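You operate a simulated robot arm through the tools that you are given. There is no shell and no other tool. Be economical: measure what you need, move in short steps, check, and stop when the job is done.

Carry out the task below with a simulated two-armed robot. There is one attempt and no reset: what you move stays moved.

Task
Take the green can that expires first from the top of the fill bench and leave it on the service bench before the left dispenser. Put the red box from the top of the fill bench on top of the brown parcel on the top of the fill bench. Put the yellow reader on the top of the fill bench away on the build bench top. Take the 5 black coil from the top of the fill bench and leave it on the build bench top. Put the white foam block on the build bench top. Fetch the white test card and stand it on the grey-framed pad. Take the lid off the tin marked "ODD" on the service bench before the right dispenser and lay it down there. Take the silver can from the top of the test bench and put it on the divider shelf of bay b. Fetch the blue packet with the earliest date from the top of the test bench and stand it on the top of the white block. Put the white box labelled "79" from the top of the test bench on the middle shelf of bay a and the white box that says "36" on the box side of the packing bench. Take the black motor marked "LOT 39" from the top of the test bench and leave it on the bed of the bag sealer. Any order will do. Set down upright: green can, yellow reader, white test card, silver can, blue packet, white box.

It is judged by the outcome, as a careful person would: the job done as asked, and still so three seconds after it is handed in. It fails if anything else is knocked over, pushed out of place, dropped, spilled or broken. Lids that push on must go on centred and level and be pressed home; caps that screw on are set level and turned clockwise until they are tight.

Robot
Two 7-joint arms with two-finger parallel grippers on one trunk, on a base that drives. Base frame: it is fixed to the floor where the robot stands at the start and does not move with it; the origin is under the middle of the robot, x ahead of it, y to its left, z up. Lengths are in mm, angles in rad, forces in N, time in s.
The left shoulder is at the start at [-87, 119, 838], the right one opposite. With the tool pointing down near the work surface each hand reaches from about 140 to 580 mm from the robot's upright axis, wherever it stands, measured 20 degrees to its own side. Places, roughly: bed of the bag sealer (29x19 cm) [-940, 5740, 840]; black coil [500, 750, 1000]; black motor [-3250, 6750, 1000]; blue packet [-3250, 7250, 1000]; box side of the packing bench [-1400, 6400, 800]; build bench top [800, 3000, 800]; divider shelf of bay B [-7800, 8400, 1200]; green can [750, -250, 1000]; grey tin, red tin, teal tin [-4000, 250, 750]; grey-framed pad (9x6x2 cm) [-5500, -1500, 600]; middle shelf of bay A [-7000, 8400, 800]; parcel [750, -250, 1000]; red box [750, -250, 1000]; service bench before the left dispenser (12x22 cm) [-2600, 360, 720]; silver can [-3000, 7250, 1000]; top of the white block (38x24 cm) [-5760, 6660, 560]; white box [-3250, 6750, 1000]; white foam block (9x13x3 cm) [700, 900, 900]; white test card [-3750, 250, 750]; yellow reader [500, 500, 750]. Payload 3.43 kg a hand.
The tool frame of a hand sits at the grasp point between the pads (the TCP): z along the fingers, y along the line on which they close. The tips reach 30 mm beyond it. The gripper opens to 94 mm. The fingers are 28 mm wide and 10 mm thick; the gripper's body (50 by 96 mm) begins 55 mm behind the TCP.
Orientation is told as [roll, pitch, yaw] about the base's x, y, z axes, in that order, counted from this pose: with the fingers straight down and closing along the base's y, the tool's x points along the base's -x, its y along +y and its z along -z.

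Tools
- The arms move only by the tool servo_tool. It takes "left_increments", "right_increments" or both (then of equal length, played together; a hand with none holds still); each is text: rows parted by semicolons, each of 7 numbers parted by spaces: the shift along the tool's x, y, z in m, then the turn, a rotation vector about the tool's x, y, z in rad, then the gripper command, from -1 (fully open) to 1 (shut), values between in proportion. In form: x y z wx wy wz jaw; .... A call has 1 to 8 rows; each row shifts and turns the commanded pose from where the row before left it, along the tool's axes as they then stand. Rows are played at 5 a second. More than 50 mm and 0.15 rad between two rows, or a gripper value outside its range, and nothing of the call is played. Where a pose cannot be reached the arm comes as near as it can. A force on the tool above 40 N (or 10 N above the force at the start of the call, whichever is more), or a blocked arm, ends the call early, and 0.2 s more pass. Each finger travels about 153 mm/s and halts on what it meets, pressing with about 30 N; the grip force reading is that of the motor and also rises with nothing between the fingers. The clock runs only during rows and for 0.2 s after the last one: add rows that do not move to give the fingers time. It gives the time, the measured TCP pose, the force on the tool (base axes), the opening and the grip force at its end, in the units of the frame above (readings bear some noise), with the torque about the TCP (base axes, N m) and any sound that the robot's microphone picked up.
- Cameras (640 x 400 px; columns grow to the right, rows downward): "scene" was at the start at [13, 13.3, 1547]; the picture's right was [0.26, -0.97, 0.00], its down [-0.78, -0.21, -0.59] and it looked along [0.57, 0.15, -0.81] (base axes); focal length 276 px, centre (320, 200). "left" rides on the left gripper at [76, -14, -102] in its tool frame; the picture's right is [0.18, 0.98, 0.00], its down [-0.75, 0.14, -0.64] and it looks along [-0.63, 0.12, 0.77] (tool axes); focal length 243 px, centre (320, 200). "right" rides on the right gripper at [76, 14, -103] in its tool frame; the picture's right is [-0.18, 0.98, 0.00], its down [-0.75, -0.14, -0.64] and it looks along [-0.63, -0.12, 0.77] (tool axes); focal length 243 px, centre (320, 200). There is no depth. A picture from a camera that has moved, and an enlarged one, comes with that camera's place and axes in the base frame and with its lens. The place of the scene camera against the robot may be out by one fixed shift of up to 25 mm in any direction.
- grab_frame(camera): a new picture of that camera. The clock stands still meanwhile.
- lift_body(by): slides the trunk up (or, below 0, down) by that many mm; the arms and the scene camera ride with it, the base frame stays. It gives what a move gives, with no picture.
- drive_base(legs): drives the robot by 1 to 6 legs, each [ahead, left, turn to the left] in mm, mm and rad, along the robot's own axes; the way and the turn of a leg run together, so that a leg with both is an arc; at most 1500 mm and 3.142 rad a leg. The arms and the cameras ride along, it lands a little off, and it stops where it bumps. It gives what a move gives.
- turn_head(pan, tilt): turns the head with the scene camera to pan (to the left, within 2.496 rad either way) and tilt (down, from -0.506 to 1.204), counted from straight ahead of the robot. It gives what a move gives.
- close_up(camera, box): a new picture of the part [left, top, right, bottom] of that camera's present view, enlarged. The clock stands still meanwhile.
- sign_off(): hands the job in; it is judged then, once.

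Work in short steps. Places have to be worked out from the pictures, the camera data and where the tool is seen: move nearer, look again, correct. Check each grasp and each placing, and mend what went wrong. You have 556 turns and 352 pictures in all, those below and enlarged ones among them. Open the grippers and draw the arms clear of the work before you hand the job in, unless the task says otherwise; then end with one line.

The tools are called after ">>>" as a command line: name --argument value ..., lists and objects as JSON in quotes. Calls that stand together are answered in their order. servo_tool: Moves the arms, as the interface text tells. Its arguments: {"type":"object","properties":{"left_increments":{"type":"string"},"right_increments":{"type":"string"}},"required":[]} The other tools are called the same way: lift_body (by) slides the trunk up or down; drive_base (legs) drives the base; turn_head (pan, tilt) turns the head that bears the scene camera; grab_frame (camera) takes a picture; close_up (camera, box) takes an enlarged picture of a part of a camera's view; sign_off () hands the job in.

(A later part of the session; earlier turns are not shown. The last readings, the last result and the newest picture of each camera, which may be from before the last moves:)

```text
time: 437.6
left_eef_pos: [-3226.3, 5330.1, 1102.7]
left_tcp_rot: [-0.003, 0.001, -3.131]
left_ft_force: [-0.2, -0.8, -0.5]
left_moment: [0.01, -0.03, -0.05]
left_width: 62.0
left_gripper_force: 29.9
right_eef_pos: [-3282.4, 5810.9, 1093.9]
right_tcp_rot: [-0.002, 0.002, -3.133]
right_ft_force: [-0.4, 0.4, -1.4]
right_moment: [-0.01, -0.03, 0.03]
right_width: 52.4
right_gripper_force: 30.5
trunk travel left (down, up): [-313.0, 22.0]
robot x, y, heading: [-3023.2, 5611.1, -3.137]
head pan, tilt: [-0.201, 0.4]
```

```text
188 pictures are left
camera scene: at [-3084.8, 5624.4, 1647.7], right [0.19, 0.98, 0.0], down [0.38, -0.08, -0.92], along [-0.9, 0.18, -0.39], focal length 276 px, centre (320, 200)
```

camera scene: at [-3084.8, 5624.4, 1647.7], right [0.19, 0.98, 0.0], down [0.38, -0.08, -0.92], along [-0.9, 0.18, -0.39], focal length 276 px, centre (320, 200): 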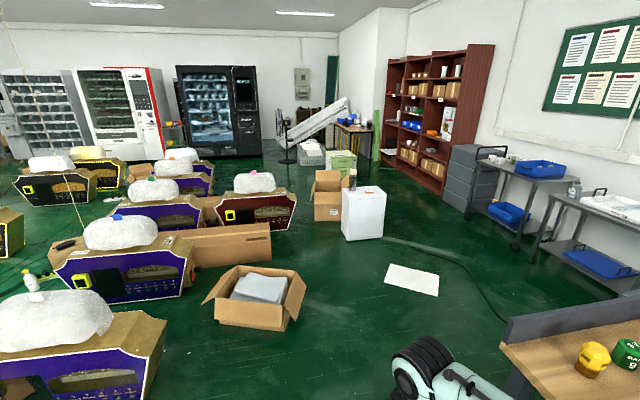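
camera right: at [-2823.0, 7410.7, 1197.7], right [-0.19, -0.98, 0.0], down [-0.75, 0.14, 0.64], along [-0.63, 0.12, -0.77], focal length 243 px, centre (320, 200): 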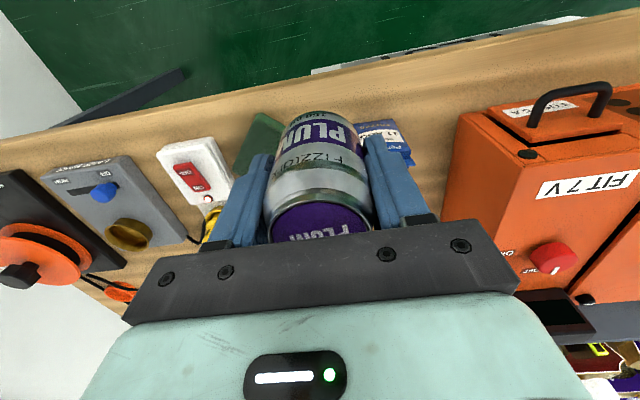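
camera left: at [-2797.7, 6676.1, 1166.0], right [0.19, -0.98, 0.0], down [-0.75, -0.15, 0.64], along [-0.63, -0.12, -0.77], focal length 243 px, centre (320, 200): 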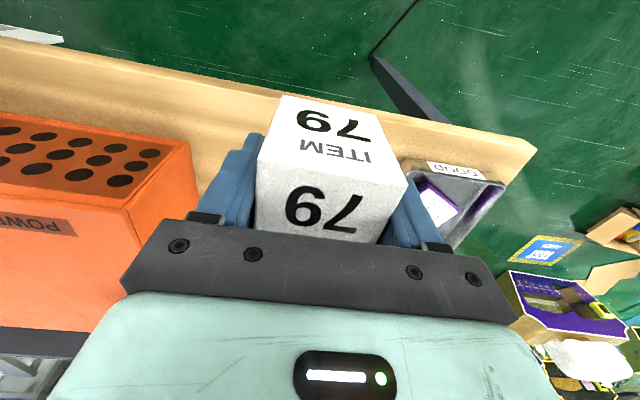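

Clear. I go behind the test bench, then along y≈7350 to the shelf bays at x≈−7000.

>>> drive_base --legs '[[900, 0, 0], [0, -870, 0], [0, -860, 0], [1450, 0, 0]]'

>>> turn_head --pan -0.3 --tilt 0.3

>>> grab_frame --camera "scene"

```text
time: 455.9
left_eef_pos: [-4155.1, 6931.8, 1103.7]
left_tcp_rot: [-0.001, -0.001, -3.119]
left_ft_force: [-0.2, 0.5, -1.3]
left_moment: [0.0, 0.0, 0.0]
left_width: 62.0
left_gripper_force: 30.4
right_eef_pos: [-4217.2, 7411.9, 1094.3]
right_tcp_rot: [-0.002, 0.004, -3.123]
right_ft_force: [0.0, 0.4, -1.5]
right_moment: [0.0, 0.01, 0.02]
right_width: 52.4
right_gripper_force: 30.2
trunk travel left (down, up): [-313.0, 22.0]
robot x, y, heading: [-3951.9, 7214.6, -3.117]
head pan, tilt: [-0.201, 0.4]
stopped in leg 3: the robot was blocked; the commanded pose is now the measured one
```

```text
time: 456.6
left_eef_pos: [-4155.0, 6931.0, 1103.1]
left_tcp_rot: [-0.003, 0.0, -3.116]
left_ft_force: [-0.6, -0.4, -0.4]
left_moment: [0.0, 0.01, 0.01]
left_width: 61.4
left_gripper_force: 29.8
right_eef_pos: [-4216.5, 7409.6, 1094.2]
right_tcp_rot: [-0.004, 0.003, -3.12]
right_ft_force: [-0.4, 0.0, -2.3]
right_moment: [0.03, 0.01, 0.03]
right_width: 52.6
right_gripper_force: 29.8
trunk travel left (down, up): [-313.0, 22.0]
robot x, y, heading: [-3957.0, 7213.3, -3.124]
head pan, tilt: [-0.3, 0.3]
```

```text
187 pictures are left
camera scene: at [-4015.0, 7235.4, 1657.0], right [0.28, 0.96, 0.0], down [0.28, -0.08, -0.96], along [-0.92, 0.26, -0.3], focal length 276 px, centre (320, 200)
```

scene: 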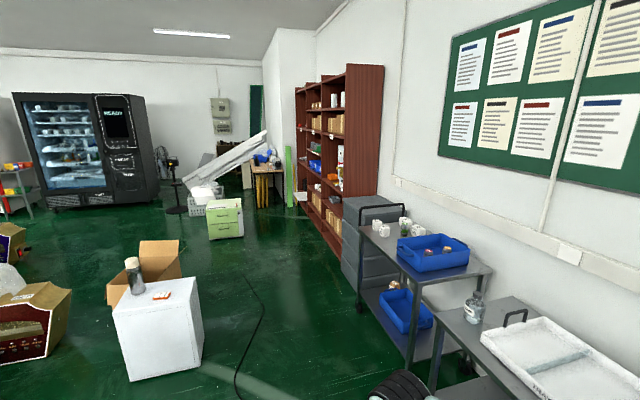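

The robot was blocked on its right – the trolley with the tray is close. I look at the right side.

>>> turn_head --pan -1.3 --tilt 0.7

>>> grab_frame --camera "scene"

```text
time: 457.9
left_eef_pos: [-4154.3, 6930.2, 1103.2]
left_tcp_rot: [-0.004, 0.0, -3.118]
left_ft_force: [-0.5, 1.0, -0.8]
left_moment: [-0.04, 0.02, -0.01]
left_width: 61.8
left_gripper_force: 30.2
right_eef_pos: [-4217.5, 7409.7, 1093.8]
right_tcp_rot: [-0.005, 0.003, -3.122]
right_ft_force: [0.1, -1.0, -1.1]
right_moment: [0.03, 0.0, 0.04]
right_width: 52.5
right_gripper_force: 30.3
trunk travel left (down, up): [-313.0, 22.0]
robot x, y, heading: [-3956.2, 7215.3, -3.121]
head pan, tilt: [-1.3, 0.7]
```

```text
186 pictures are left
camera scene: at [-3949.7, 7291.5, 1621.0], right [0.96, 0.29, 0.0], down [0.18, -0.62, -0.77], along [-0.22, 0.73, -0.64], focal length 276 px, centre (320, 200)
```

scene: 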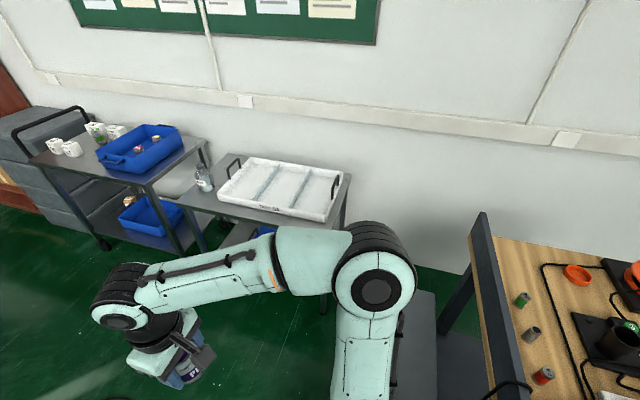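

>>> turn_head --pan -1.9 --tilt 1.0

>>> grab_frame --camera "scene"

>>> turn_head --pan -0.9 --tilt 1.15

>>> grab_frame --camera "scene"

```text
time: 458.9
left_eef_pos: [-4154.2, 6930.6, 1102.0]
left_tcp_rot: [-0.004, 0.0, -3.116]
left_ft_force: [0.0, -0.3, -0.6]
left_moment: [-0.02, 0.02, 0.04]
left_width: 61.4
left_gripper_force: 30.7
right_eef_pos: [-4217.4, 7410.5, 1094.4]
right_tcp_rot: [-0.003, 0.004, -3.121]
right_ft_force: [0.2, 0.2, -1.4]
right_moment: [0.0, 0.01, 0.01]
right_width: 52.4
right_gripper_force: 30.3
trunk travel left (down, up): [-313.0, 22.0]
robot x, y, heading: [-3957.9, 7220.2, -3.116]
head pan, tilt: [-1.901, 1.0]
```

```text
185 pictures are left
camera scene: at [-3904.1, 7276.5, 1597.6], right [0.95, -0.3, 0.0], down [-0.26, -0.8, -0.54], along [0.17, 0.51, -0.84], focal length 276 px, centre (320, 200)
```

scene: 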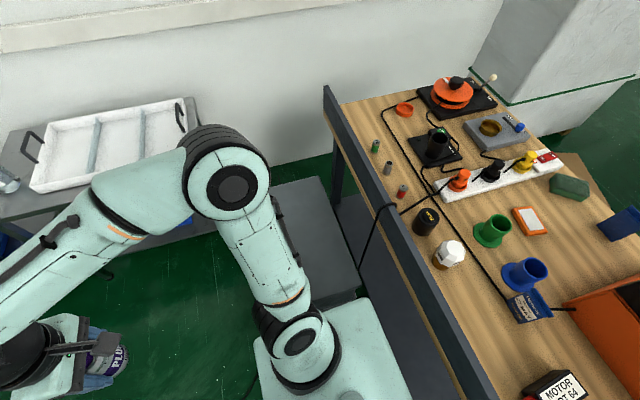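

```text
time: 460.1
left_eef_pos: [-4153.9, 6930.3, 1103.8]
left_tcp_rot: [-0.003, 0.001, -3.117]
left_ft_force: [0.0, -0.7, -0.9]
left_moment: [-0.03, -0.02, -0.01]
left_width: 61.8
left_gripper_force: 29.6
right_eef_pos: [-4215.6, 7410.1, 1093.9]
right_tcp_rot: [-0.003, 0.004, -3.122]
right_ft_force: [-0.1, 0.1, -1.2]
right_moment: [-0.01, -0.02, 0.01]
right_width: 52.5
right_gripper_force: 29.5
trunk travel left (down, up): [-313.0, 22.0]
robot x, y, heading: [-3956.7, 7213.5, -3.121]
head pan, tilt: [-0.901, 1.15]
```

```text
184 pictures are left
camera scene: at [-3963.1, 7256.1, 1587.8], right [0.77, 0.64, 0.0], down [0.58, -0.7, -0.41], along [-0.26, 0.32, -0.91], focal length 276 px, centre (320, 200)
```

scene: 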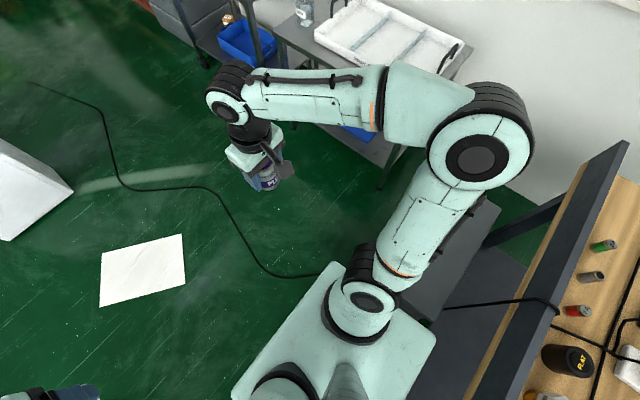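

A low grey cabinet behind the bench stopped the base; nothing fell. From here the second packet's face is visible — I read it.

>>> turn_head --pan -2.2 --tilt 0.9

>>> grab_frame --camera "scene"

```text
time: 461.6
left_eef_pos: [-4155.2, 6930.5, 1103.5]
left_tcp_rot: [-0.003, 0.0, -3.116]
left_ft_force: [0.1, -0.4, 0.4]
left_moment: [0.02, -0.02, -0.01]
left_width: 61.5
left_gripper_force: 30.1
right_eef_pos: [-4216.6, 7410.6, 1093.6]
right_tcp_rot: [-0.004, 0.004, -3.12]
right_ft_force: [0.0, -0.5, -1.9]
right_moment: [0.03, -0.02, -0.02]
right_width: 52.2
right_gripper_force: 30.4
trunk travel left (down, up): [-313.0, 22.0]
robot x, y, heading: [-3959.4, 7215.9, -3.12]
head pan, tilt: [-2.201, 0.901]
```

```text
183 pictures are left
camera scene: at [-3882.1, 7272.0, 1604.8], right [0.82, -0.57, 0.0], down [-0.45, -0.64, -0.62], along [0.36, 0.51, -0.78], focal length 276 px, centre (320, 200)
```

scene: 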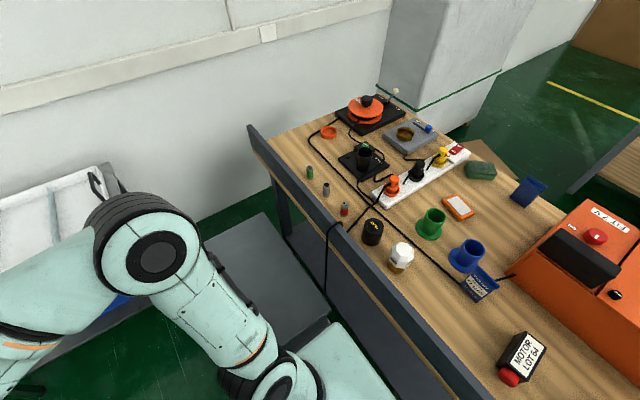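

>>> close_up --camera "scene" --box '[450, 255, 510, 310]'

```text
7.27 times, centred on (480, 282) of scene
camera zoom: at [-3882.1, 7272.0, 1604.8], right [0.82, -0.57, 0.0], down [-0.45, -0.64, -0.62], along [0.36, 0.51, -0.78], focal length 2005 px, centre (-844, -400)
```

zoom: 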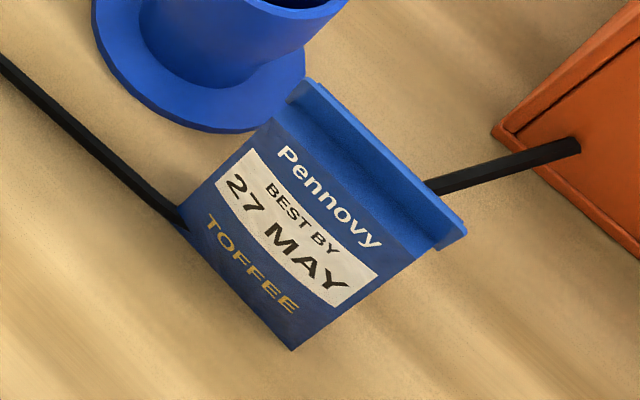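

The second packet reads 27 MAY – earlier than 11 AUG, so that is the one. Now on to the bays: ahead, slight right (avoiding the paper on the floor), then ahead.

>>> drive_base --legs '[[350, 20, -0.022], [0, -210, 0], [1250, 0, 0], [1350, 0, 0]]'

>>> turn_head --pan -0.8 --tilt 0.35

>>> grab_frame --camera "scene"

```text
time: 478.1
left_eef_pos: [-7099.0, 7112.4, 1104.9]
left_tcp_rot: [-0.004, 0.0, -3.124]
left_ft_force: [0.6, -0.3, -0.5]
left_moment: [0.01, -0.01, -0.05]
left_width: 61.7
left_gripper_force: 29.7
right_eef_pos: [-7157.4, 7592.9, 1094.1]
right_tcp_rot: [-0.002, 0.005, -3.127]
right_ft_force: [0.5, 0.1, -2.2]
right_moment: [0.02, -0.04, 0.03]
right_width: 52.4
right_gripper_force: 30.5
trunk travel left (down, up): [-313.0, 22.0]
robot x, y, heading: [-6900.0, 7394.6, -3.134]
head pan, tilt: [-2.201, 0.901]
```

```text
time: 479.7
left_eef_pos: [-7098.5, 7113.0, 1104.7]
left_tcp_rot: [-0.002, -0.001, -3.125]
left_ft_force: [1.1, -0.5, 0.1]
left_moment: [0.01, -0.02, 0.01]
left_width: 61.7
left_gripper_force: 29.8
right_eef_pos: [-7157.1, 7592.2, 1094.0]
right_tcp_rot: [-0.004, 0.002, -3.127]
right_ft_force: [0.2, 0.2, -2.6]
right_moment: [-0.01, 0.01, 0.01]
right_width: 52.4
right_gripper_force: 30.4
trunk travel left (down, up): [-313.0, 22.0]
robot x, y, heading: [-6895.3, 7399.3, -3.13]
head pan, tilt: [-0.799, 0.351]
```

```text
181 pictures are left
camera scene: at [-6933.2, 7457.0, 1652.3], right [0.71, 0.71, 0.0], down [0.24, -0.24, -0.94], along [-0.66, 0.67, -0.34], focal length 276 px, centre (320, 200)
```

scene: 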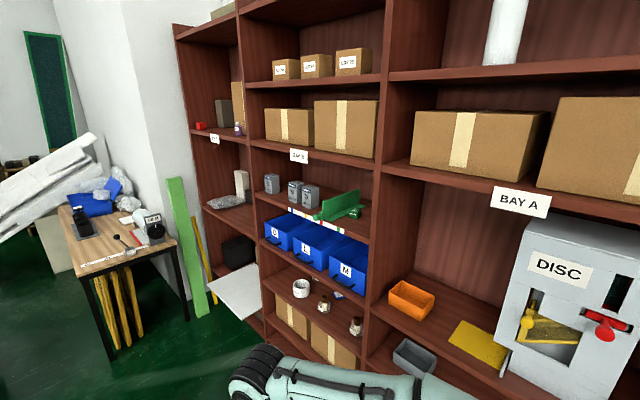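

The shelving has bays A, B, C. I turn to face it.

>>> drive_base --legs '[[0, 0, -1.582]]'

>>> turn_head --pan 0.2 --tilt 0.4

>>> grab_frame --camera "scene"

```text
time: 483.9
left_eef_pos: [-7177.7, 7601.6, 1103.7]
left_tcp_rot: [-0.003, 0.001, 1.572]
left_ft_force: [-0.2, 0.3, -1.1]
left_moment: [0.02, 0.0, -0.01]
left_width: 61.7
left_gripper_force: 29.8
right_eef_pos: [-6696.8, 7652.2, 1093.7]
right_tcp_rot: [-0.005, 0.004, 1.567]
right_ft_force: [-0.3, -0.2, -1.3]
right_moment: [-0.01, 0.01, 0.03]
right_width: 52.1
right_gripper_force: 30.1
trunk travel left (down, up): [-313.0, 22.0]
robot x, y, heading: [-6896.9, 7400.5, 1.566]
head pan, tilt: [-0.799, 0.351]
```

```text
time: 485.2
left_eef_pos: [-7177.5, 7602.4, 1103.5]
left_tcp_rot: [-0.004, 0.0, 1.571]
left_ft_force: [-0.7, 0.1, -0.5]
left_moment: [0.0, -0.02, -0.02]
left_width: 61.5
left_gripper_force: 30.2
right_eef_pos: [-6697.8, 7652.9, 1094.0]
right_tcp_rot: [-0.002, 0.004, 1.57]
right_ft_force: [-0.1, -0.8, -2.0]
right_moment: [0.01, -0.02, 0.03]
right_width: 52.4
right_gripper_force: 30.2
trunk travel left (down, up): [-313.0, 22.0]
robot x, y, heading: [-6897.4, 7396.3, 1.568]
head pan, tilt: [0.201, 0.4]
```

```text
180 pictures are left
camera scene: at [-6930.0, 7436.9, 1647.8], right [0.98, 0.19, 0.0], down [0.08, -0.38, -0.92], along [-0.18, 0.9, -0.39], focal length 276 px, centre (320, 200)
```

scene: 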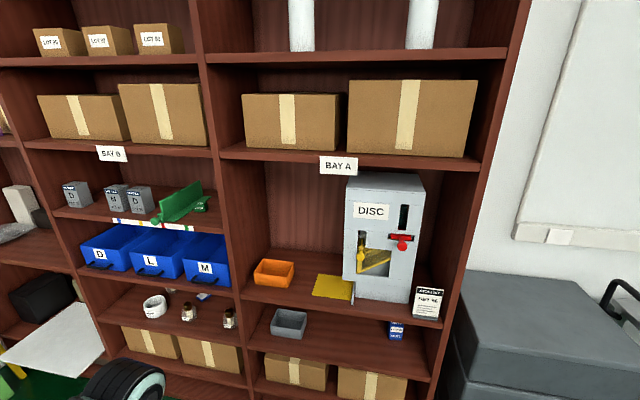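

Middle shelf of bay A (z≈780) holds the DISC machine; bay B's divider shelf (z≈1150) has low headroom, so the can must be regripped with a tilted hand. I drive closer.

>>> drive_base --legs '[[380, 60, 0]]'

>>> turn_head --pan 0.0 --tilt 0.75

>>> grab_frame --camera "scene"

```text
time: 487.6
left_eef_pos: [-7237.2, 7983.6, 1102.8]
left_tcp_rot: [-0.004, -0.001, 1.575]
left_ft_force: [-0.6, 0.7, -0.7]
left_moment: [-0.05, 0.03, -0.05]
left_width: 61.9
left_gripper_force: 29.9
right_eef_pos: [-6757.3, 8034.8, 1094.5]
right_tcp_rot: [-0.002, 0.003, 1.57]
right_ft_force: [0.3, -0.3, -1.8]
right_moment: [-0.03, -0.02, 0.01]
right_width: 52.4
right_gripper_force: 28.8
trunk travel left (down, up): [-313.0, 22.0]
robot x, y, heading: [-6959.0, 7777.9, 1.572]
head pan, tilt: [0.201, 0.4]
```

```text
time: 488.5
left_eef_pos: [-7236.7, 7983.2, 1103.0]
left_tcp_rot: [-0.004, 0.0, 1.575]
left_ft_force: [-0.3, 1.5, -0.1]
left_moment: [-0.02, 0.01, -0.01]
left_width: 61.5
left_gripper_force: 29.8
right_eef_pos: [-6757.0, 8035.0, 1094.1]
right_tcp_rot: [-0.002, 0.005, 1.571]
right_ft_force: [-0.4, 0.7, -2.4]
right_moment: [0.01, -0.03, 0.02]
right_width: 52.5
right_gripper_force: 30.4
trunk travel left (down, up): [-313.0, 22.0]
robot x, y, heading: [-6957.5, 7778.7, 1.573]
head pan, tilt: [0.0, 0.75]
```

```text
179 pictures are left
camera scene: at [-6971.1, 7811.5, 1616.7], right [1.0, 0.0, 0.0], down [0.0, -0.68, -0.73], along [0.0, 0.73, -0.68], focal length 276 px, centre (320, 200)
```

scene: 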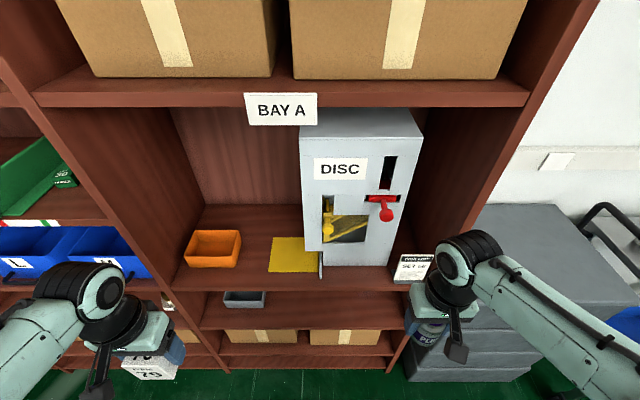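

Free gap on the middle shelf between the orange tray and the yellow sheet (~x −7203). I rotate the left hand 90° so its fingers are front/back, and drive closer.

>>> servo_tool --left_increments "0 0 0 0 0 0.145 1;0 0 0 0 0 0.145 1;0 0 0 0 0 0.145 1;0 0 0 0 0 0.145 1;0 0 0 0 0 0.145 1;0 0 0 0 0 0.145 1;0 0 0 0 0 0.145 1;0 0 0 0 0 0.145 1"

>>> servo_tool --left_increments "0 0 0 0 0 0.145 1;0 0 0 0 0 0.145 1;0 0 0 0 0 0.122 1;0 0 0 0 0 0 1"

>>> drive_base --legs '[[130, 130, 0]]'

>>> grab_frame --camera "scene"

>>> grab_frame --camera "left"

```text
time: 490.3
left_eef_pos: [-7237.0, 7983.1, 1103.2]
left_tcp_rot: [-0.002, -0.005, 0.41]
left_ft_force: [0.5, -0.1, -0.7]
left_moment: [0.01, -0.02, 0.01]
left_width: 61.8
left_gripper_force: 29.7
right_eef_pos: [-6755.7, 8035.8, 1094.5]
right_tcp_rot: [-0.003, 0.003, 1.57]
right_ft_force: [-0.3, 0.2, -2.7]
right_moment: [-0.02, 0.0, -0.02]
right_width: 52.2
right_gripper_force: 30.1
trunk travel left (down, up): [-313.0, 22.0]
robot x, y, heading: [-6958.5, 7780.1, 1.573]
head pan, tilt: [0.0, 0.75]
```

```text
time: 491.3
left_eef_pos: [-7237.2, 7982.9, 1104.5]
left_tcp_rot: [0.001, -0.003, 0.0]
left_ft_force: [-0.6, 0.3, -1.3]
left_moment: [0.01, -0.02, 0.01]
left_width: 61.6
left_gripper_force: 29.2
right_eef_pos: [-6755.6, 8035.3, 1092.2]
right_tcp_rot: [-0.003, 0.002, 1.57]
right_ft_force: [0.2, 0.2, -1.4]
right_moment: [-0.02, -0.01, 0.0]
right_width: 52.5
right_gripper_force: 30.4
trunk travel left (down, up): [-313.0, 22.0]
robot x, y, heading: [-6957.3, 7777.0, 1.576]
head pan, tilt: [0.0, 0.75]
```

```text
time: 493.1
left_eef_pos: [-7366.5, 8113.3, 1102.6]
left_tcp_rot: [0.0, -0.004, 0.0]
left_ft_force: [0.4, 0.6, -1.4]
left_moment: [-0.01, -0.02, -0.01]
left_width: 61.6
left_gripper_force: 30.1
right_eef_pos: [-6885.2, 8165.3, 1094.6]
right_tcp_rot: [-0.003, 0.004, 1.57]
right_ft_force: [0.5, -0.8, -1.3]
right_moment: [-0.03, -0.02, 0.01]
right_width: 52.6
right_gripper_force: 29.7
trunk travel left (down, up): [-313.0, 22.0]
robot x, y, heading: [-7081.7, 7910.5, 1.572]
head pan, tilt: [0.0, 0.75]
```

```text
178 pictures are left
camera scene: at [-7099.8, 7941.7, 1616.6], right [1.0, 0.0, 0.0], down [0.0, -0.68, -0.73], along [0.0, 0.73, -0.68], focal length 276 px, centre (320, 200)
```

scene: 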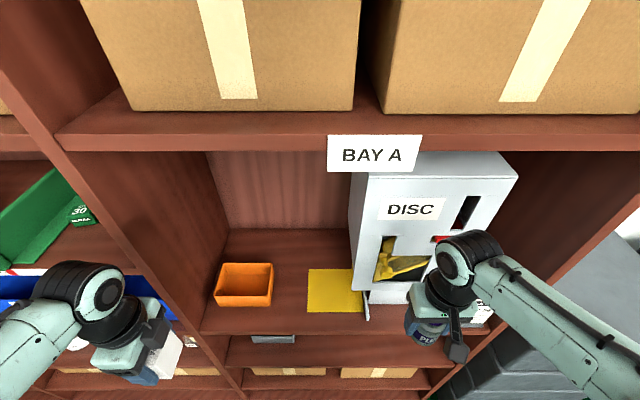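

```text
177 pictures are left
camera left: at [-7443.3, 8098.6, 1204.9], right [-0.19, 0.98, 0.0], down [0.75, 0.14, 0.64], along [0.63, 0.12, -0.76], focal length 243 px, centre (320, 200)
```

left: 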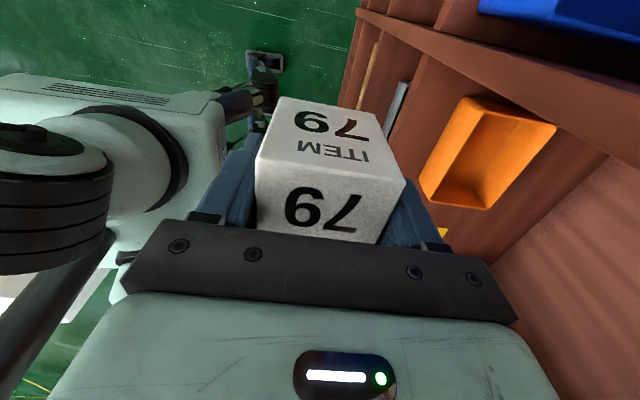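

Triangulating the orange tray gives shelf z≈850 and a gap centre at x≈−7187. I move the left hand across and into the shelf.

>>> servo_tool --left_increments "-0.045 0 0.02 0 0 0 1;-0.045 0 0.02 0 0 0 1;-0.045 0 0.02 0 0 0 1;-0.045 0 0.02 0 0 0 1;0 0.03 0 0 0 0 1;0 0 0 0 0 0 1"

>>> grab_frame --camera "left"

>>> grab_frame --camera "scene"

```text
time: 494.5
left_eef_pos: [-7185.3, 8143.9, 1023.8]
left_tcp_rot: [-0.001, -0.003, 0.0]
left_ft_force: [0.2, -0.8, -0.2]
left_moment: [-0.02, -0.02, 0.01]
left_width: 61.7
left_gripper_force: 29.9
right_eef_pos: [-6884.8, 8165.7, 1093.7]
right_tcp_rot: [-0.004, 0.003, 1.57]
right_ft_force: [0.0, 0.0, -1.1]
right_moment: [-0.01, -0.03, 0.03]
right_width: 52.6
right_gripper_force: 29.8
trunk travel left (down, up): [-313.0, 22.0]
robot x, y, heading: [-7092.0, 7911.7, 1.57]
head pan, tilt: [0.0, 0.75]
```

```text
176 pictures are left
camera left: at [-7262.9, 8129.4, 1125.4], right [-0.19, 0.98, 0.0], down [0.75, 0.14, 0.64], along [0.63, 0.12, -0.76], focal length 243 px, centre (320, 200)
```

left: 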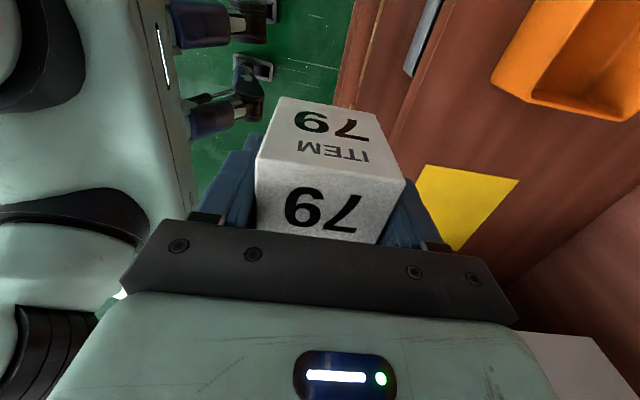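

```text
175 pictures are left
camera scene: at [-7099.5, 7941.1, 1616.7], right [1.0, 0.0, 0.0], down [0.0, -0.68, -0.73], along [0.0, 0.73, -0.68], focal length 276 px, centre (320, 200)
```

scene: 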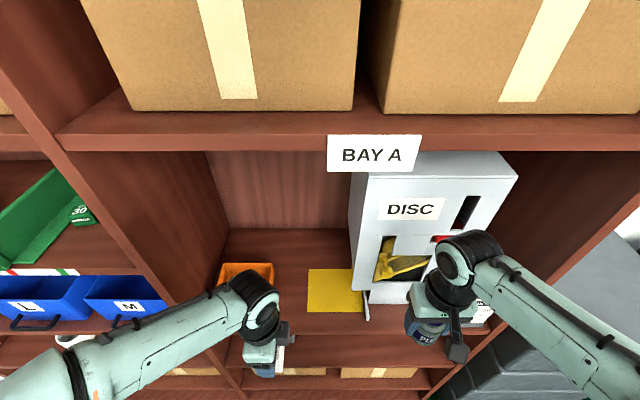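

Gap is x −7234…−7123; target (−7179,8340). I move in and lower.

>>> servo_tool --left_increments "-0.006 0.048 0.01 0 0 0 1;0 0.049 0.01 0 0 0 1;0 0.049 0.01 0 0 0 1;0 0.049 0.01 0 0 0 1;0 0 0.03 0 0 0 1;0 0 0 0 0 0 1"

>>> grab_frame --camera "left"

>>> grab_frame --camera "scene"

```text
time: 495.9
left_eef_pos: [-7179.7, 8338.3, 953.8]
left_tcp_rot: [0.001, -0.002, 0.002]
left_ft_force: [0.5, 0.1, -0.4]
left_moment: [0.02, 0.01, 0.02]
left_width: 61.8
left_gripper_force: 29.7
right_eef_pos: [-6885.0, 8166.0, 1094.4]
right_tcp_rot: [-0.004, 0.002, 1.572]
right_ft_force: [0.0, -0.5, -1.6]
right_moment: [-0.01, 0.01, -0.02]
right_width: 52.7
right_gripper_force: 29.6
trunk travel left (down, up): [-313.0, 22.0]
robot x, y, heading: [-7084.5, 7908.3, 1.564]
head pan, tilt: [0.0, 0.75]
```

```text
174 pictures are left
camera left: at [-7256.5, 8323.4, 1055.2], right [-0.19, 0.98, 0.0], down [0.75, 0.14, 0.64], along [0.63, 0.12, -0.76], focal length 243 px, centre (320, 200)
```

left: 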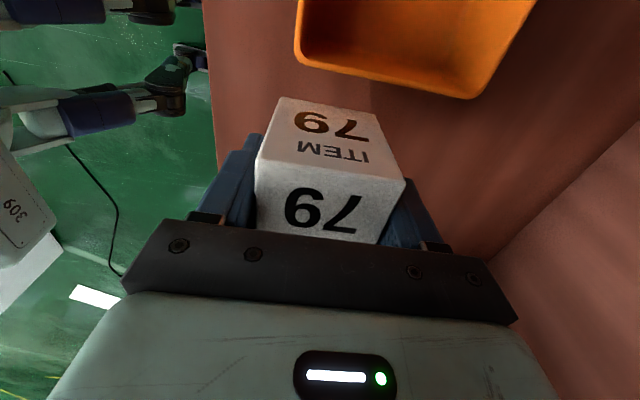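

```text
173 pictures are left
camera scene: at [-7099.6, 7941.9, 1616.7], right [1.0, 0.0, 0.0], down [0.0, -0.68, -0.73], along [0.0, 0.73, -0.68], focal length 276 px, centre (320, 200)
```

scene: 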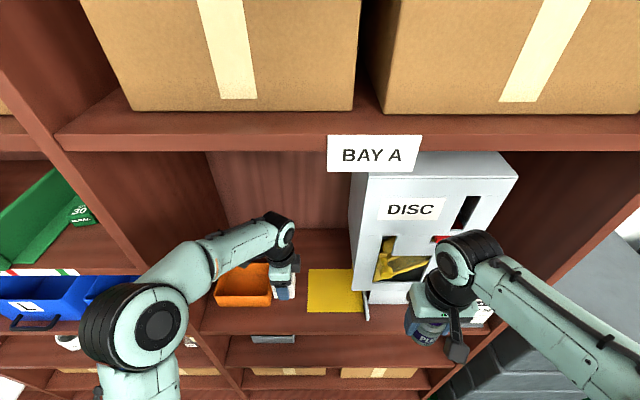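

Good. I lower and creep to contact.

>>> servo_tool --left_increments "0 0 0.02 0 0 0 1;0 0 0.012 0 0 0 1;0 0 0 0 0 0 1;0 0 0.004 0 0 0 1;0 0 0 0 0 0 1"

>>> servo_tool --left_increments "0 0 0.004 0 0 0 1;0 0 0 0 0 0 1;0 0 0.004 0 0 0 1;0 0 0 0 0 0 1"

>>> servo_tool --left_increments "0 0 0.004 0 0 0 1;0 0 0 0 0 0 1;0 0 0.004 0 0 0 1;0 0 0 0 0 0 1"

```text
time: 497.1
left_eef_pos: [-7179.6, 8338.6, 918.2]
left_tcp_rot: [0.0, -0.003, 0.003]
left_ft_force: [0.3, 0.2, -1.0]
left_moment: [0.02, -0.01, -0.01]
left_width: 61.8
left_gripper_force: 30.2
right_eef_pos: [-6884.4, 8165.7, 1094.7]
right_tcp_rot: [-0.002, 0.004, 1.572]
right_ft_force: [-0.8, -0.9, -1.6]
right_moment: [0.02, -0.02, 0.01]
right_width: 52.5
right_gripper_force: 30.1
trunk travel left (down, up): [-313.0, 22.0]
robot x, y, heading: [-7084.1, 7910.6, 1.571]
head pan, tilt: [0.0, 0.75]
```

```text
time: 498.1
left_eef_pos: [-7180.8, 8338.7, 909.1]
left_tcp_rot: [-0.002, 0.0, 0.002]
left_ft_force: [0.5, -0.2, -1.2]
left_moment: [0.02, 0.0, -0.02]
left_width: 61.6
left_gripper_force: 29.9
right_eef_pos: [-6885.1, 8165.5, 1094.7]
right_tcp_rot: [-0.002, 0.003, 1.571]
right_ft_force: [0.1, 0.1, -1.5]
right_moment: [0.04, -0.01, -0.01]
right_width: 52.3
right_gripper_force: 29.6
trunk travel left (down, up): [-313.0, 22.0]
robot x, y, heading: [-7085.0, 7909.9, 1.573]
head pan, tilt: [0.0, 0.75]
```

```text
time: 499.1
left_eef_pos: [-7180.4, 8338.7, 901.9]
left_tcp_rot: [-0.001, -0.005, 0.002]
left_ft_force: [0.5, -0.4, -0.7]
left_moment: [-0.02, -0.01, -0.01]
left_width: 61.7
left_gripper_force: 29.7
right_eef_pos: [-6885.5, 8165.5, 1093.9]
right_tcp_rot: [-0.004, 0.004, 1.57]
right_ft_force: [0.1, 0.0, -1.4]
right_moment: [-0.02, 0.01, -0.01]
right_width: 52.2
right_gripper_force: 29.7
trunk travel left (down, up): [-313.0, 22.0]
robot x, y, heading: [-7082.1, 7916.9, 1.57]
head pan, tilt: [0.0, 0.75]
```

>>> servo_tool --left_increments "0 0 0.004 0 0 0 1;0 0 0 0 0 0 1;0 0 0.004 0 0 0 1;0 0 0 0 0 0 1"

>>> servo_tool --left_increments "0 0 0.004 0 0 0 1;0 0 0 0 0 0 1;0 0 0.004 0 0 0 1;0 0 0 0 0 0 1"

>>> servo_tool --left_increments "0 0 0.004 0 0 0 1;0 0 0 0 0 0 1;0 0 0.003 0 0 0 1;0 0 0 0 0 0 1"

```text
time: 500.1
left_eef_pos: [-7180.9, 8339.2, 894.1]
left_tcp_rot: [0.0, -0.002, 0.002]
left_ft_force: [-0.9, -0.1, -0.4]
left_moment: [0.0, 0.0, 0.0]
left_width: 61.8
left_gripper_force: 30.0
right_eef_pos: [-6884.7, 8166.3, 1094.0]
right_tcp_rot: [-0.004, 0.006, 1.571]
right_ft_force: [-0.1, 0.4, -1.6]
right_moment: [-0.02, 0.05, -0.01]
right_width: 52.4
right_gripper_force: 30.0
trunk travel left (down, up): [-313.0, 22.0]
robot x, y, heading: [-7084.0, 7906.2, 1.569]
head pan, tilt: [0.0, 0.75]
```

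```text
time: 501.1
left_eef_pos: [-7178.9, 8339.0, 888.0]
left_tcp_rot: [0.007, -0.007, 0.002]
left_ft_force: [-0.8, 1.8, 29.5]
left_moment: [-0.27, -0.07, 0.01]
left_width: 61.8
left_gripper_force: 30.0
right_eef_pos: [-6884.2, 8165.8, 1095.6]
right_tcp_rot: [-0.001, 0.002, 1.571]
right_ft_force: [0.5, 0.1, -1.9]
right_moment: [0.01, 0.0, -0.04]
right_width: 52.7
right_gripper_force: 29.9
trunk travel left (down, up): [-313.0, 22.0]
robot x, y, heading: [-7087.8, 7909.1, 1.569]
head pan, tilt: [0.0, 0.75]
```

```text
time: 502.1
left_eef_pos: [-7178.5, 8339.4, 880.2]
left_tcp_rot: [0.003, -0.004, 0.002]
left_ft_force: [2.1, 2.1, 29.5]
left_moment: [-0.17, -0.02, -0.02]
left_width: 61.8
left_gripper_force: 30.0
right_eef_pos: [-6883.8, 8165.0, 1094.0]
right_tcp_rot: [-0.001, 0.002, 1.572]
right_ft_force: [0.4, 0.2, -1.9]
right_moment: [0.02, 0.03, 0.01]
right_width: 52.5
right_gripper_force: 30.5
trunk travel left (down, up): [-313.0, 22.0]
robot x, y, heading: [-7087.7, 7907.2, 1.573]
head pan, tilt: [0.0, 0.75]
```

Box is seated. I relieve, open and rise 110 mm, then withdraw backwards.

>>> servo_tool --left_increments "0 0 -0.003 0 0 0 1;0 0 0 0 0 0 -0.4;0 0 0 0 0 0 -0.6;0 0 0 0 0 0 -0.7;0 0 -0.03 0 0 0 -0.7;0 0 -0.045 0 0 0 -0.7;0 0 -0.045 0 0 0 -0.7;0 0 0 0 0 0 -0.7"

>>> servo_tool --left_increments "0 -0.048 0 0 0 0 -0.7;0 -0.048 0 0 0 0 -0.7;0 -0.048 0 0 0 0 -0.7;0 -0.048 0 0 0 0 -0.7;0 -0.03 0 0 0 0 -1;0 0 0 0 0 0 -1"

>>> grab_frame --camera "scene"

>>> grab_frame --camera "left"

```text
time: 503.9
left_eef_pos: [-7180.7, 8339.8, 1001.5]
left_tcp_rot: [0.001, -0.003, 0.0]
left_ft_force: [0.0, 0.4, 0.1]
left_moment: [0.0, -0.02, 0.01]
left_width: 80.2
left_gripper_force: 0.2
right_eef_pos: [-6885.9, 8166.1, 1093.9]
right_tcp_rot: [-0.004, 0.003, 1.572]
right_ft_force: [-0.4, 0.5, -1.6]
right_moment: [-0.05, -0.01, -0.02]
right_width: 52.3
right_gripper_force: 30.1
trunk travel left (down, up): [-313.0, 22.0]
robot x, y, heading: [-7086.6, 7910.4, 1.576]
head pan, tilt: [0.0, 0.75]
```

```text
time: 505.3
left_eef_pos: [-7180.0, 8118.7, 1001.4]
left_tcp_rot: [-0.002, -0.003, 0.003]
left_ft_force: [0.1, 0.3, 0.4]
left_moment: [0.01, 0.03, 0.0]
left_width: 94.0
left_gripper_force: 0.1
right_eef_pos: [-6886.8, 8166.0, 1094.5]
right_tcp_rot: [-0.003, 0.004, 1.569]
right_ft_force: [0.2, 0.8, -1.5]
right_moment: [-0.02, 0.0, -0.03]
right_width: 52.4
right_gripper_force: 30.2
trunk travel left (down, up): [-313.0, 22.0]
robot x, y, heading: [-7086.2, 7906.4, 1.568]
head pan, tilt: [0.0, 0.75]
```

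```text
172 pictures are left
camera scene: at [-7099.6, 7942.2, 1616.7], right [1.0, 0.0, 0.0], down [0.0, -0.68, -0.73], along [0.0, 0.73, -0.68], focal length 276 px, centre (320, 200)
```

scene: 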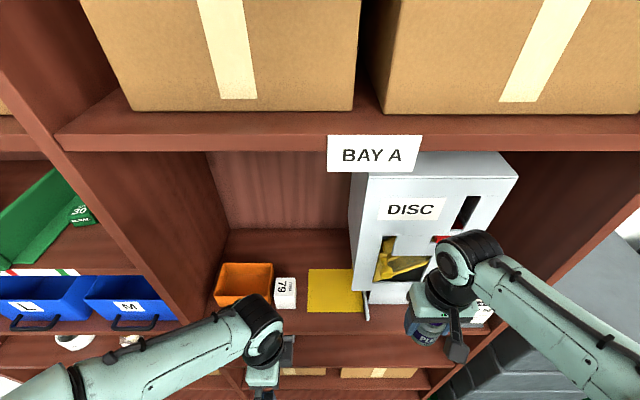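

```text
171 pictures are left
camera left: at [-7256.7, 8102.7, 1102.9], right [-0.19, 0.98, 0.0], down [0.75, 0.14, 0.64], along [0.63, 0.12, -0.76], focal length 243 px, centre (320, 200)
```

left: 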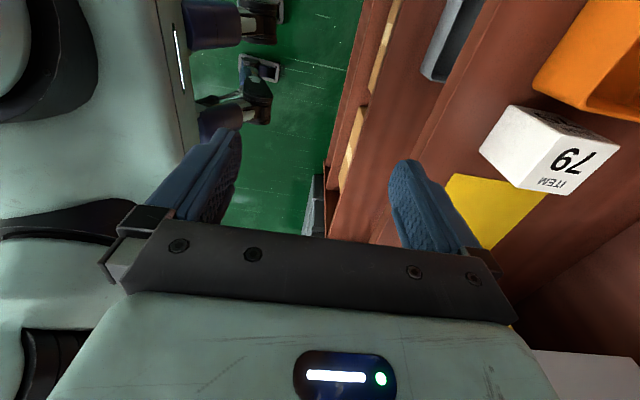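

Box 79 stands on the middle shelf of bay A. For the can I need a temporary flat spot to regrip it; I look at the grey cabinet at the right.

>>> turn_head --pan -0.7 --tilt 0.8

>>> grab_frame --camera "scene"

>>> turn_head --pan 0.8 --tilt 0.5

>>> grab_frame --camera "scene"

```text
time: 506.3
left_eef_pos: [-7180.5, 8117.3, 1002.2]
left_tcp_rot: [0.0, -0.002, 0.002]
left_ft_force: [0.0, 0.0, 0.0]
left_moment: [-0.01, 0.01, -0.03]
left_width: 93.9
left_gripper_force: 0.1
right_eef_pos: [-6885.5, 8164.8, 1094.3]
right_tcp_rot: [-0.005, 0.004, 1.571]
right_ft_force: [0.5, 0.5, -1.9]
right_moment: [0.02, 0.02, 0.04]
right_width: 52.8
right_gripper_force: 29.8
trunk travel left (down, up): [-313.0, 22.0]
robot x, y, heading: [-7085.8, 7906.9, 1.569]
head pan, tilt: [-0.7, 0.799]
```

```text
170 pictures are left
camera scene: at [-7047.8, 7920.6, 1612.7], right [0.76, -0.64, 0.0], down [-0.46, -0.55, -0.7], along [0.45, 0.53, -0.72], focal length 276 px, centre (320, 200)
```

scene: 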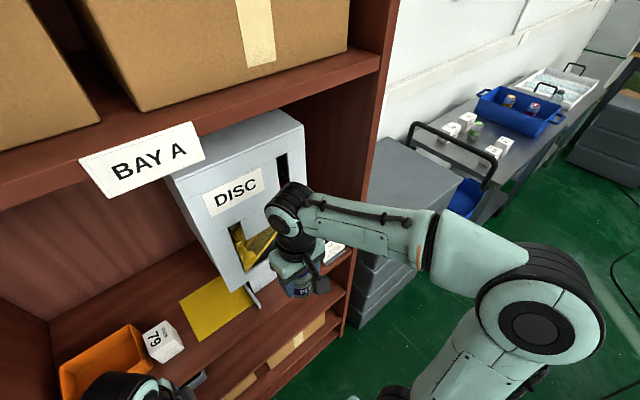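

```text
time: 507.9
left_eef_pos: [-7179.4, 8117.4, 1001.7]
left_tcp_rot: [0.001, -0.004, 0.003]
left_ft_force: [1.1, -0.4, 0.4]
left_moment: [-0.04, 0.03, -0.01]
left_width: 93.9
left_gripper_force: 0.1
right_eef_pos: [-6885.1, 8166.3, 1093.4]
right_tcp_rot: [-0.003, 0.003, 1.572]
right_ft_force: [-0.6, -0.8, -1.1]
right_moment: [0.03, -0.01, 0.01]
right_width: 52.3
right_gripper_force: 30.1
trunk travel left (down, up): [-313.0, 22.0]
robot x, y, heading: [-7088.7, 7908.0, 1.571]
head pan, tilt: [0.799, 0.499]
```

```text
169 pictures are left
camera scene: at [-7164.8, 7922.4, 1638.6], right [0.7, 0.72, 0.0], down [0.34, -0.33, -0.88], along [-0.63, 0.61, -0.48], focal length 276 px, centre (320, 200)
```

scene: 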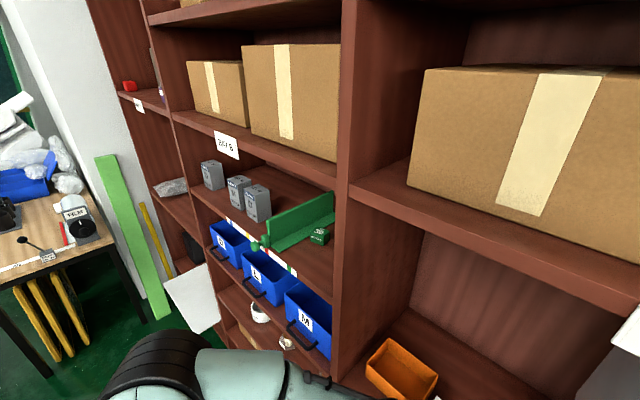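

Divider shelf of bay B: free spot around x≈−7770 between grey boxes and green divider. I'll hand the can over in the air from the right hand (tool down) to the left hand (tool tilted forward). First back off and move before bay B.

>>> drive_base --legs '[[-380, 0, 0], [0, 590, 0]]'

>>> servo_tool --left_increments "0 0 0 0 0 -0.145 -1;0 0 0 0 0 -0.145 -1;0 0 0 0 0 -0.145 -1;0 0 0 0 0 -0.145 -1;0 0 0 0 0 -0.145 -1;0 0 0 0 0 -0.145 -1;0 0 0 0 0 -0.145 -1;0 0 0 0 0 -0.145 -1" --right_increments "0 0 0 0 0 -0.145 1;0 0 0 0 0 -0.145 1;0 0 0 0 0 -0.145 1;0 0 0 0 0 -0.145 1;0 0 0 0 0 -0.145 1;0 0 0 0 0 -0.145 1;0 0 0 0 0 -0.145 1;0 0 0 0 0 -0.145 1"

>>> servo_tool --left_increments "0 0 0 0 0 -0.145 -1;0 0 0 0 0 -0.145 -1;0 0 0 0 0 -0.121 -1;0 0 0 0 -0.145 0 -1;0 0 0 0 -0.145 0 -1;0 0 0 0 -0.145 0 -1;0 0 0 0 -0.145 0 -1;0 0 0 0 -0.145 0 -1" --right_increments "0 0 0 0 0 -0.145 1;0 0 0 0 0 -0.145 1;0 0 0 0 0 -0.121 1;0 0 0 0 0 0 1;0 0 0 0 0 0 1;0 0 0 0 0 0 1;0 0 0 0 0 0 1;0 0 0 0 0 0 1"

>>> servo_tool --left_increments "0 0 0 0 -0.145 0 -1;0 0 0 0 -0.145 0 -1;0 0 0 0 -0.145 0 -1;0 0 0 0 -0.06 0 -1;0 0 0 0 0 0 -1"

>>> turn_head --pan 0.0 --tilt 0.9

>>> grab_frame --camera "scene"

```text
time: 515.5
left_eef_pos: [-7762.5, 7744.2, 1001.0]
left_tcp_rot: [0.0, -0.003, -0.002]
left_ft_force: [-0.6, 0.1, 0.5]
left_moment: [0.04, 0.0, 0.02]
left_width: 94.0
left_gripper_force: 0.1
right_eef_pos: [-7468.9, 7791.0, 1093.3]
right_tcp_rot: [-0.003, 0.004, 1.569]
right_ft_force: [0.4, 0.0, -1.5]
right_moment: [-0.01, 0.01, -0.01]
right_width: 52.4
right_gripper_force: 30.4
trunk travel left (down, up): [-313.0, 22.0]
robot x, y, heading: [-7668.5, 7535.3, 1.569]
head pan, tilt: [0.799, 0.499]
```

```text
time: 517.3
left_eef_pos: [-7762.1, 7743.5, 1002.2]
left_tcp_rot: [-0.004, -0.002, 1.16]
left_ft_force: [-0.3, 0.7, 0.5]
left_moment: [-0.04, 0.01, 0.04]
left_width: 94.0
left_gripper_force: 0.0
right_eef_pos: [-7468.8, 7789.8, 1094.5]
right_tcp_rot: [0.003, 0.005, 2.727]
right_ft_force: [0.6, 0.1, -2.0]
right_moment: [0.03, 0.03, -0.01]
right_width: 52.4
right_gripper_force: 30.0
trunk travel left (down, up): [-313.0, 22.0]
robot x, y, heading: [-7669.1, 7535.9, 1.562]
head pan, tilt: [0.799, 0.499]
```

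```text
time: 519.1
left_eef_pos: [-7734.9, 7788.8, 1044.9]
left_tcp_rot: [-0.006, -0.726, 1.572]
left_ft_force: [-0.3, -0.3, 0.3]
left_moment: [-0.02, 0.02, -0.05]
left_width: 94.3
left_gripper_force: 0.0
left hand out of reach, approached as far as the arm can: row 6, 7, 8
right_eef_pos: [-7468.5, 7791.2, 1093.7]
right_tcp_rot: [0.004, 0.004, 3.139]
right_ft_force: [-0.6, 0.2, -1.2]
right_moment: [-0.01, 0.02, 0.0]
right_width: 52.6
right_gripper_force: 29.9
trunk travel left (down, up): [-313.0, 22.0]
robot x, y, heading: [-7670.0, 7534.6, 1.566]
head pan, tilt: [0.799, 0.499]
```

```text
time: 520.3
left_eef_pos: [-7689.5, 7838.5, 1094.3]
left_tcp_rot: [-0.012, -1.222, 1.583]
left_ft_force: [0.5, 0.1, -0.2]
left_moment: [0.02, 0.0, 0.01]
left_width: 94.0
left_gripper_force: 0.0
left hand out of reach, approached as far as the arm can: row 1, 2, 3, 4
right_eef_pos: [-7467.8, 7790.2, 1094.3]
right_tcp_rot: [0.004, 0.003, 3.138]
right_ft_force: [0.0, -0.4, -2.5]
right_moment: [0.0, -0.02, -0.03]
right_width: 52.3
right_gripper_force: 30.3
trunk travel left (down, up): [-313.0, 22.0]
robot x, y, heading: [-7671.0, 7535.2, 1.563]
head pan, tilt: [0.799, 0.499]
```

```text
time: 521.5
left_eef_pos: [-7689.0, 7837.2, 1092.8]
left_tcp_rot: [-0.009, -1.221, 1.579]
left_ft_force: [-0.1, -0.4, 0.2]
left_moment: [0.04, 0.0, 0.02]
left_width: 93.9
left_gripper_force: 0.2
right_eef_pos: [-7467.0, 7790.9, 1093.1]
right_tcp_rot: [0.003, 0.004, 3.139]
right_ft_force: [0.0, 0.6, -1.9]
right_moment: [0.01, 0.01, -0.04]
right_width: 52.5
right_gripper_force: 30.2
trunk travel left (down, up): [-313.0, 22.0]
robot x, y, heading: [-7668.5, 7530.4, 1.567]
head pan, tilt: [0.0, 0.901]
```

```text
168 pictures are left
camera scene: at [-7683.3, 7559.8, 1604.8], right [1.0, 0.0, 0.0], down [0.0, -0.78, -0.62], along [0.0, 0.62, -0.78], focal length 276 px, centre (320, 200)
```

scene: 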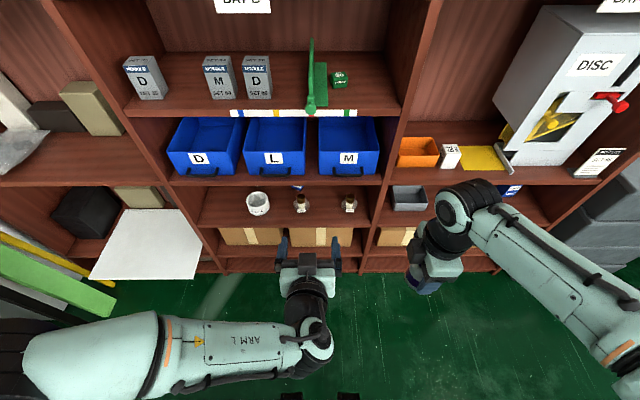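

Hands oriented. I move the left hand aside, bring the right hand (can) to the middle front.

>>> servo_tool --left_increments "0 0.045 0 0 0 0 -1;0 0.045 0 0 0 0 -1;0 0.045 0 0 0 0 -1;0 0.03 0 0 0 0 -1;0 0 0 0 0 0 -1"

>>> servo_tool --right_increments "-0.0346 -0.0278 0 0 0 0 1;-0.0346 -0.0278 0 0 0 0 1;-0.0346 -0.0278 0 0 0 0 1;-0.0346 -0.0278 0 0 0 0 1;-0.0346 -0.0278 0 0 0 0 1;0 0 0 0 0 0 1"

>>> grab_frame --camera "left"

>>> grab_frame --camera "scene"

```text
time: 522.7
left_eef_pos: [-7835.3, 7879.1, 1126.6]
left_tcp_rot: [-0.009, -1.22, 1.576]
left_ft_force: [-0.4, 0.7, -0.1]
left_moment: [-0.01, 0.01, -0.01]
left_width: 94.0
left_gripper_force: 0.1
left hand out of reach, approached as far as the arm can: row 1, 2, 3
right_eef_pos: [-7467.1, 7790.7, 1094.1]
right_tcp_rot: [0.003, 0.001, 3.138]
right_ft_force: [-0.1, 0.2, -2.1]
right_moment: [0.0, -0.01, 0.01]
right_width: 52.3
right_gripper_force: 29.8
trunk travel left (down, up): [-313.0, 22.0]
robot x, y, heading: [-7664.5, 7534.8, 1.564]
head pan, tilt: [0.0, 0.901]
```

```text
time: 524.1
left_eef_pos: [-7835.8, 7879.4, 1128.0]
left_tcp_rot: [-0.008, -1.221, 1.578]
left_ft_force: [0.5, -0.2, 0.3]
left_moment: [0.0, -0.02, 0.03]
left_width: 94.1
left_gripper_force: 0.0
right_eef_pos: [-7638.5, 7928.2, 1093.4]
right_tcp_rot: [0.003, 0.003, 3.138]
right_ft_force: [0.2, 0.3, -1.6]
right_moment: [0.02, 0.04, -0.01]
right_width: 52.2
right_gripper_force: 30.4
trunk travel left (down, up): [-313.0, 22.0]
robot x, y, heading: [-7673.2, 7535.9, 1.569]
head pan, tilt: [0.0, 0.901]
```

```text
167 pictures are left
camera left: at [-7821.3, 7755.8, 1090.0], right [-0.98, -0.06, -0.18], down [-0.14, -0.34, 0.93], along [-0.12, 0.94, 0.33], focal length 243 px, centre (320, 200)
```

left: 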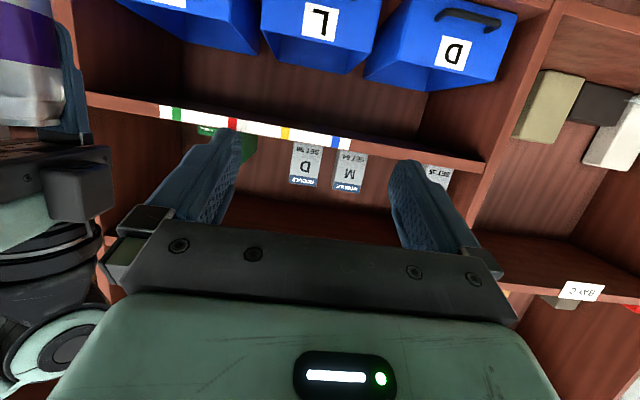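

```text
166 pictures are left
camera scene: at [-7682.5, 7559.2, 1604.7], right [1.0, -0.01, 0.0], down [0.0, -0.78, -0.62], along [0.0, 0.62, -0.78], focal length 276 px, centre (320, 200)
```

scene: 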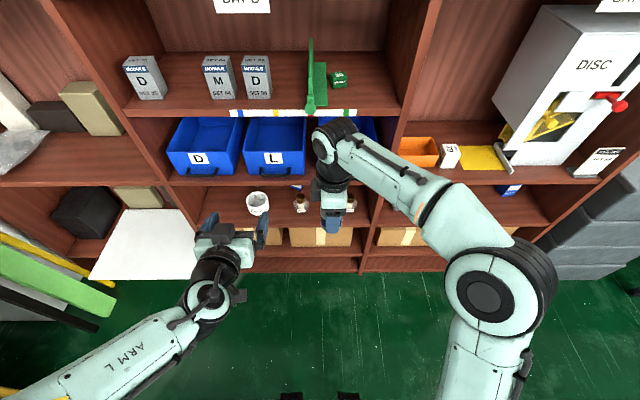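

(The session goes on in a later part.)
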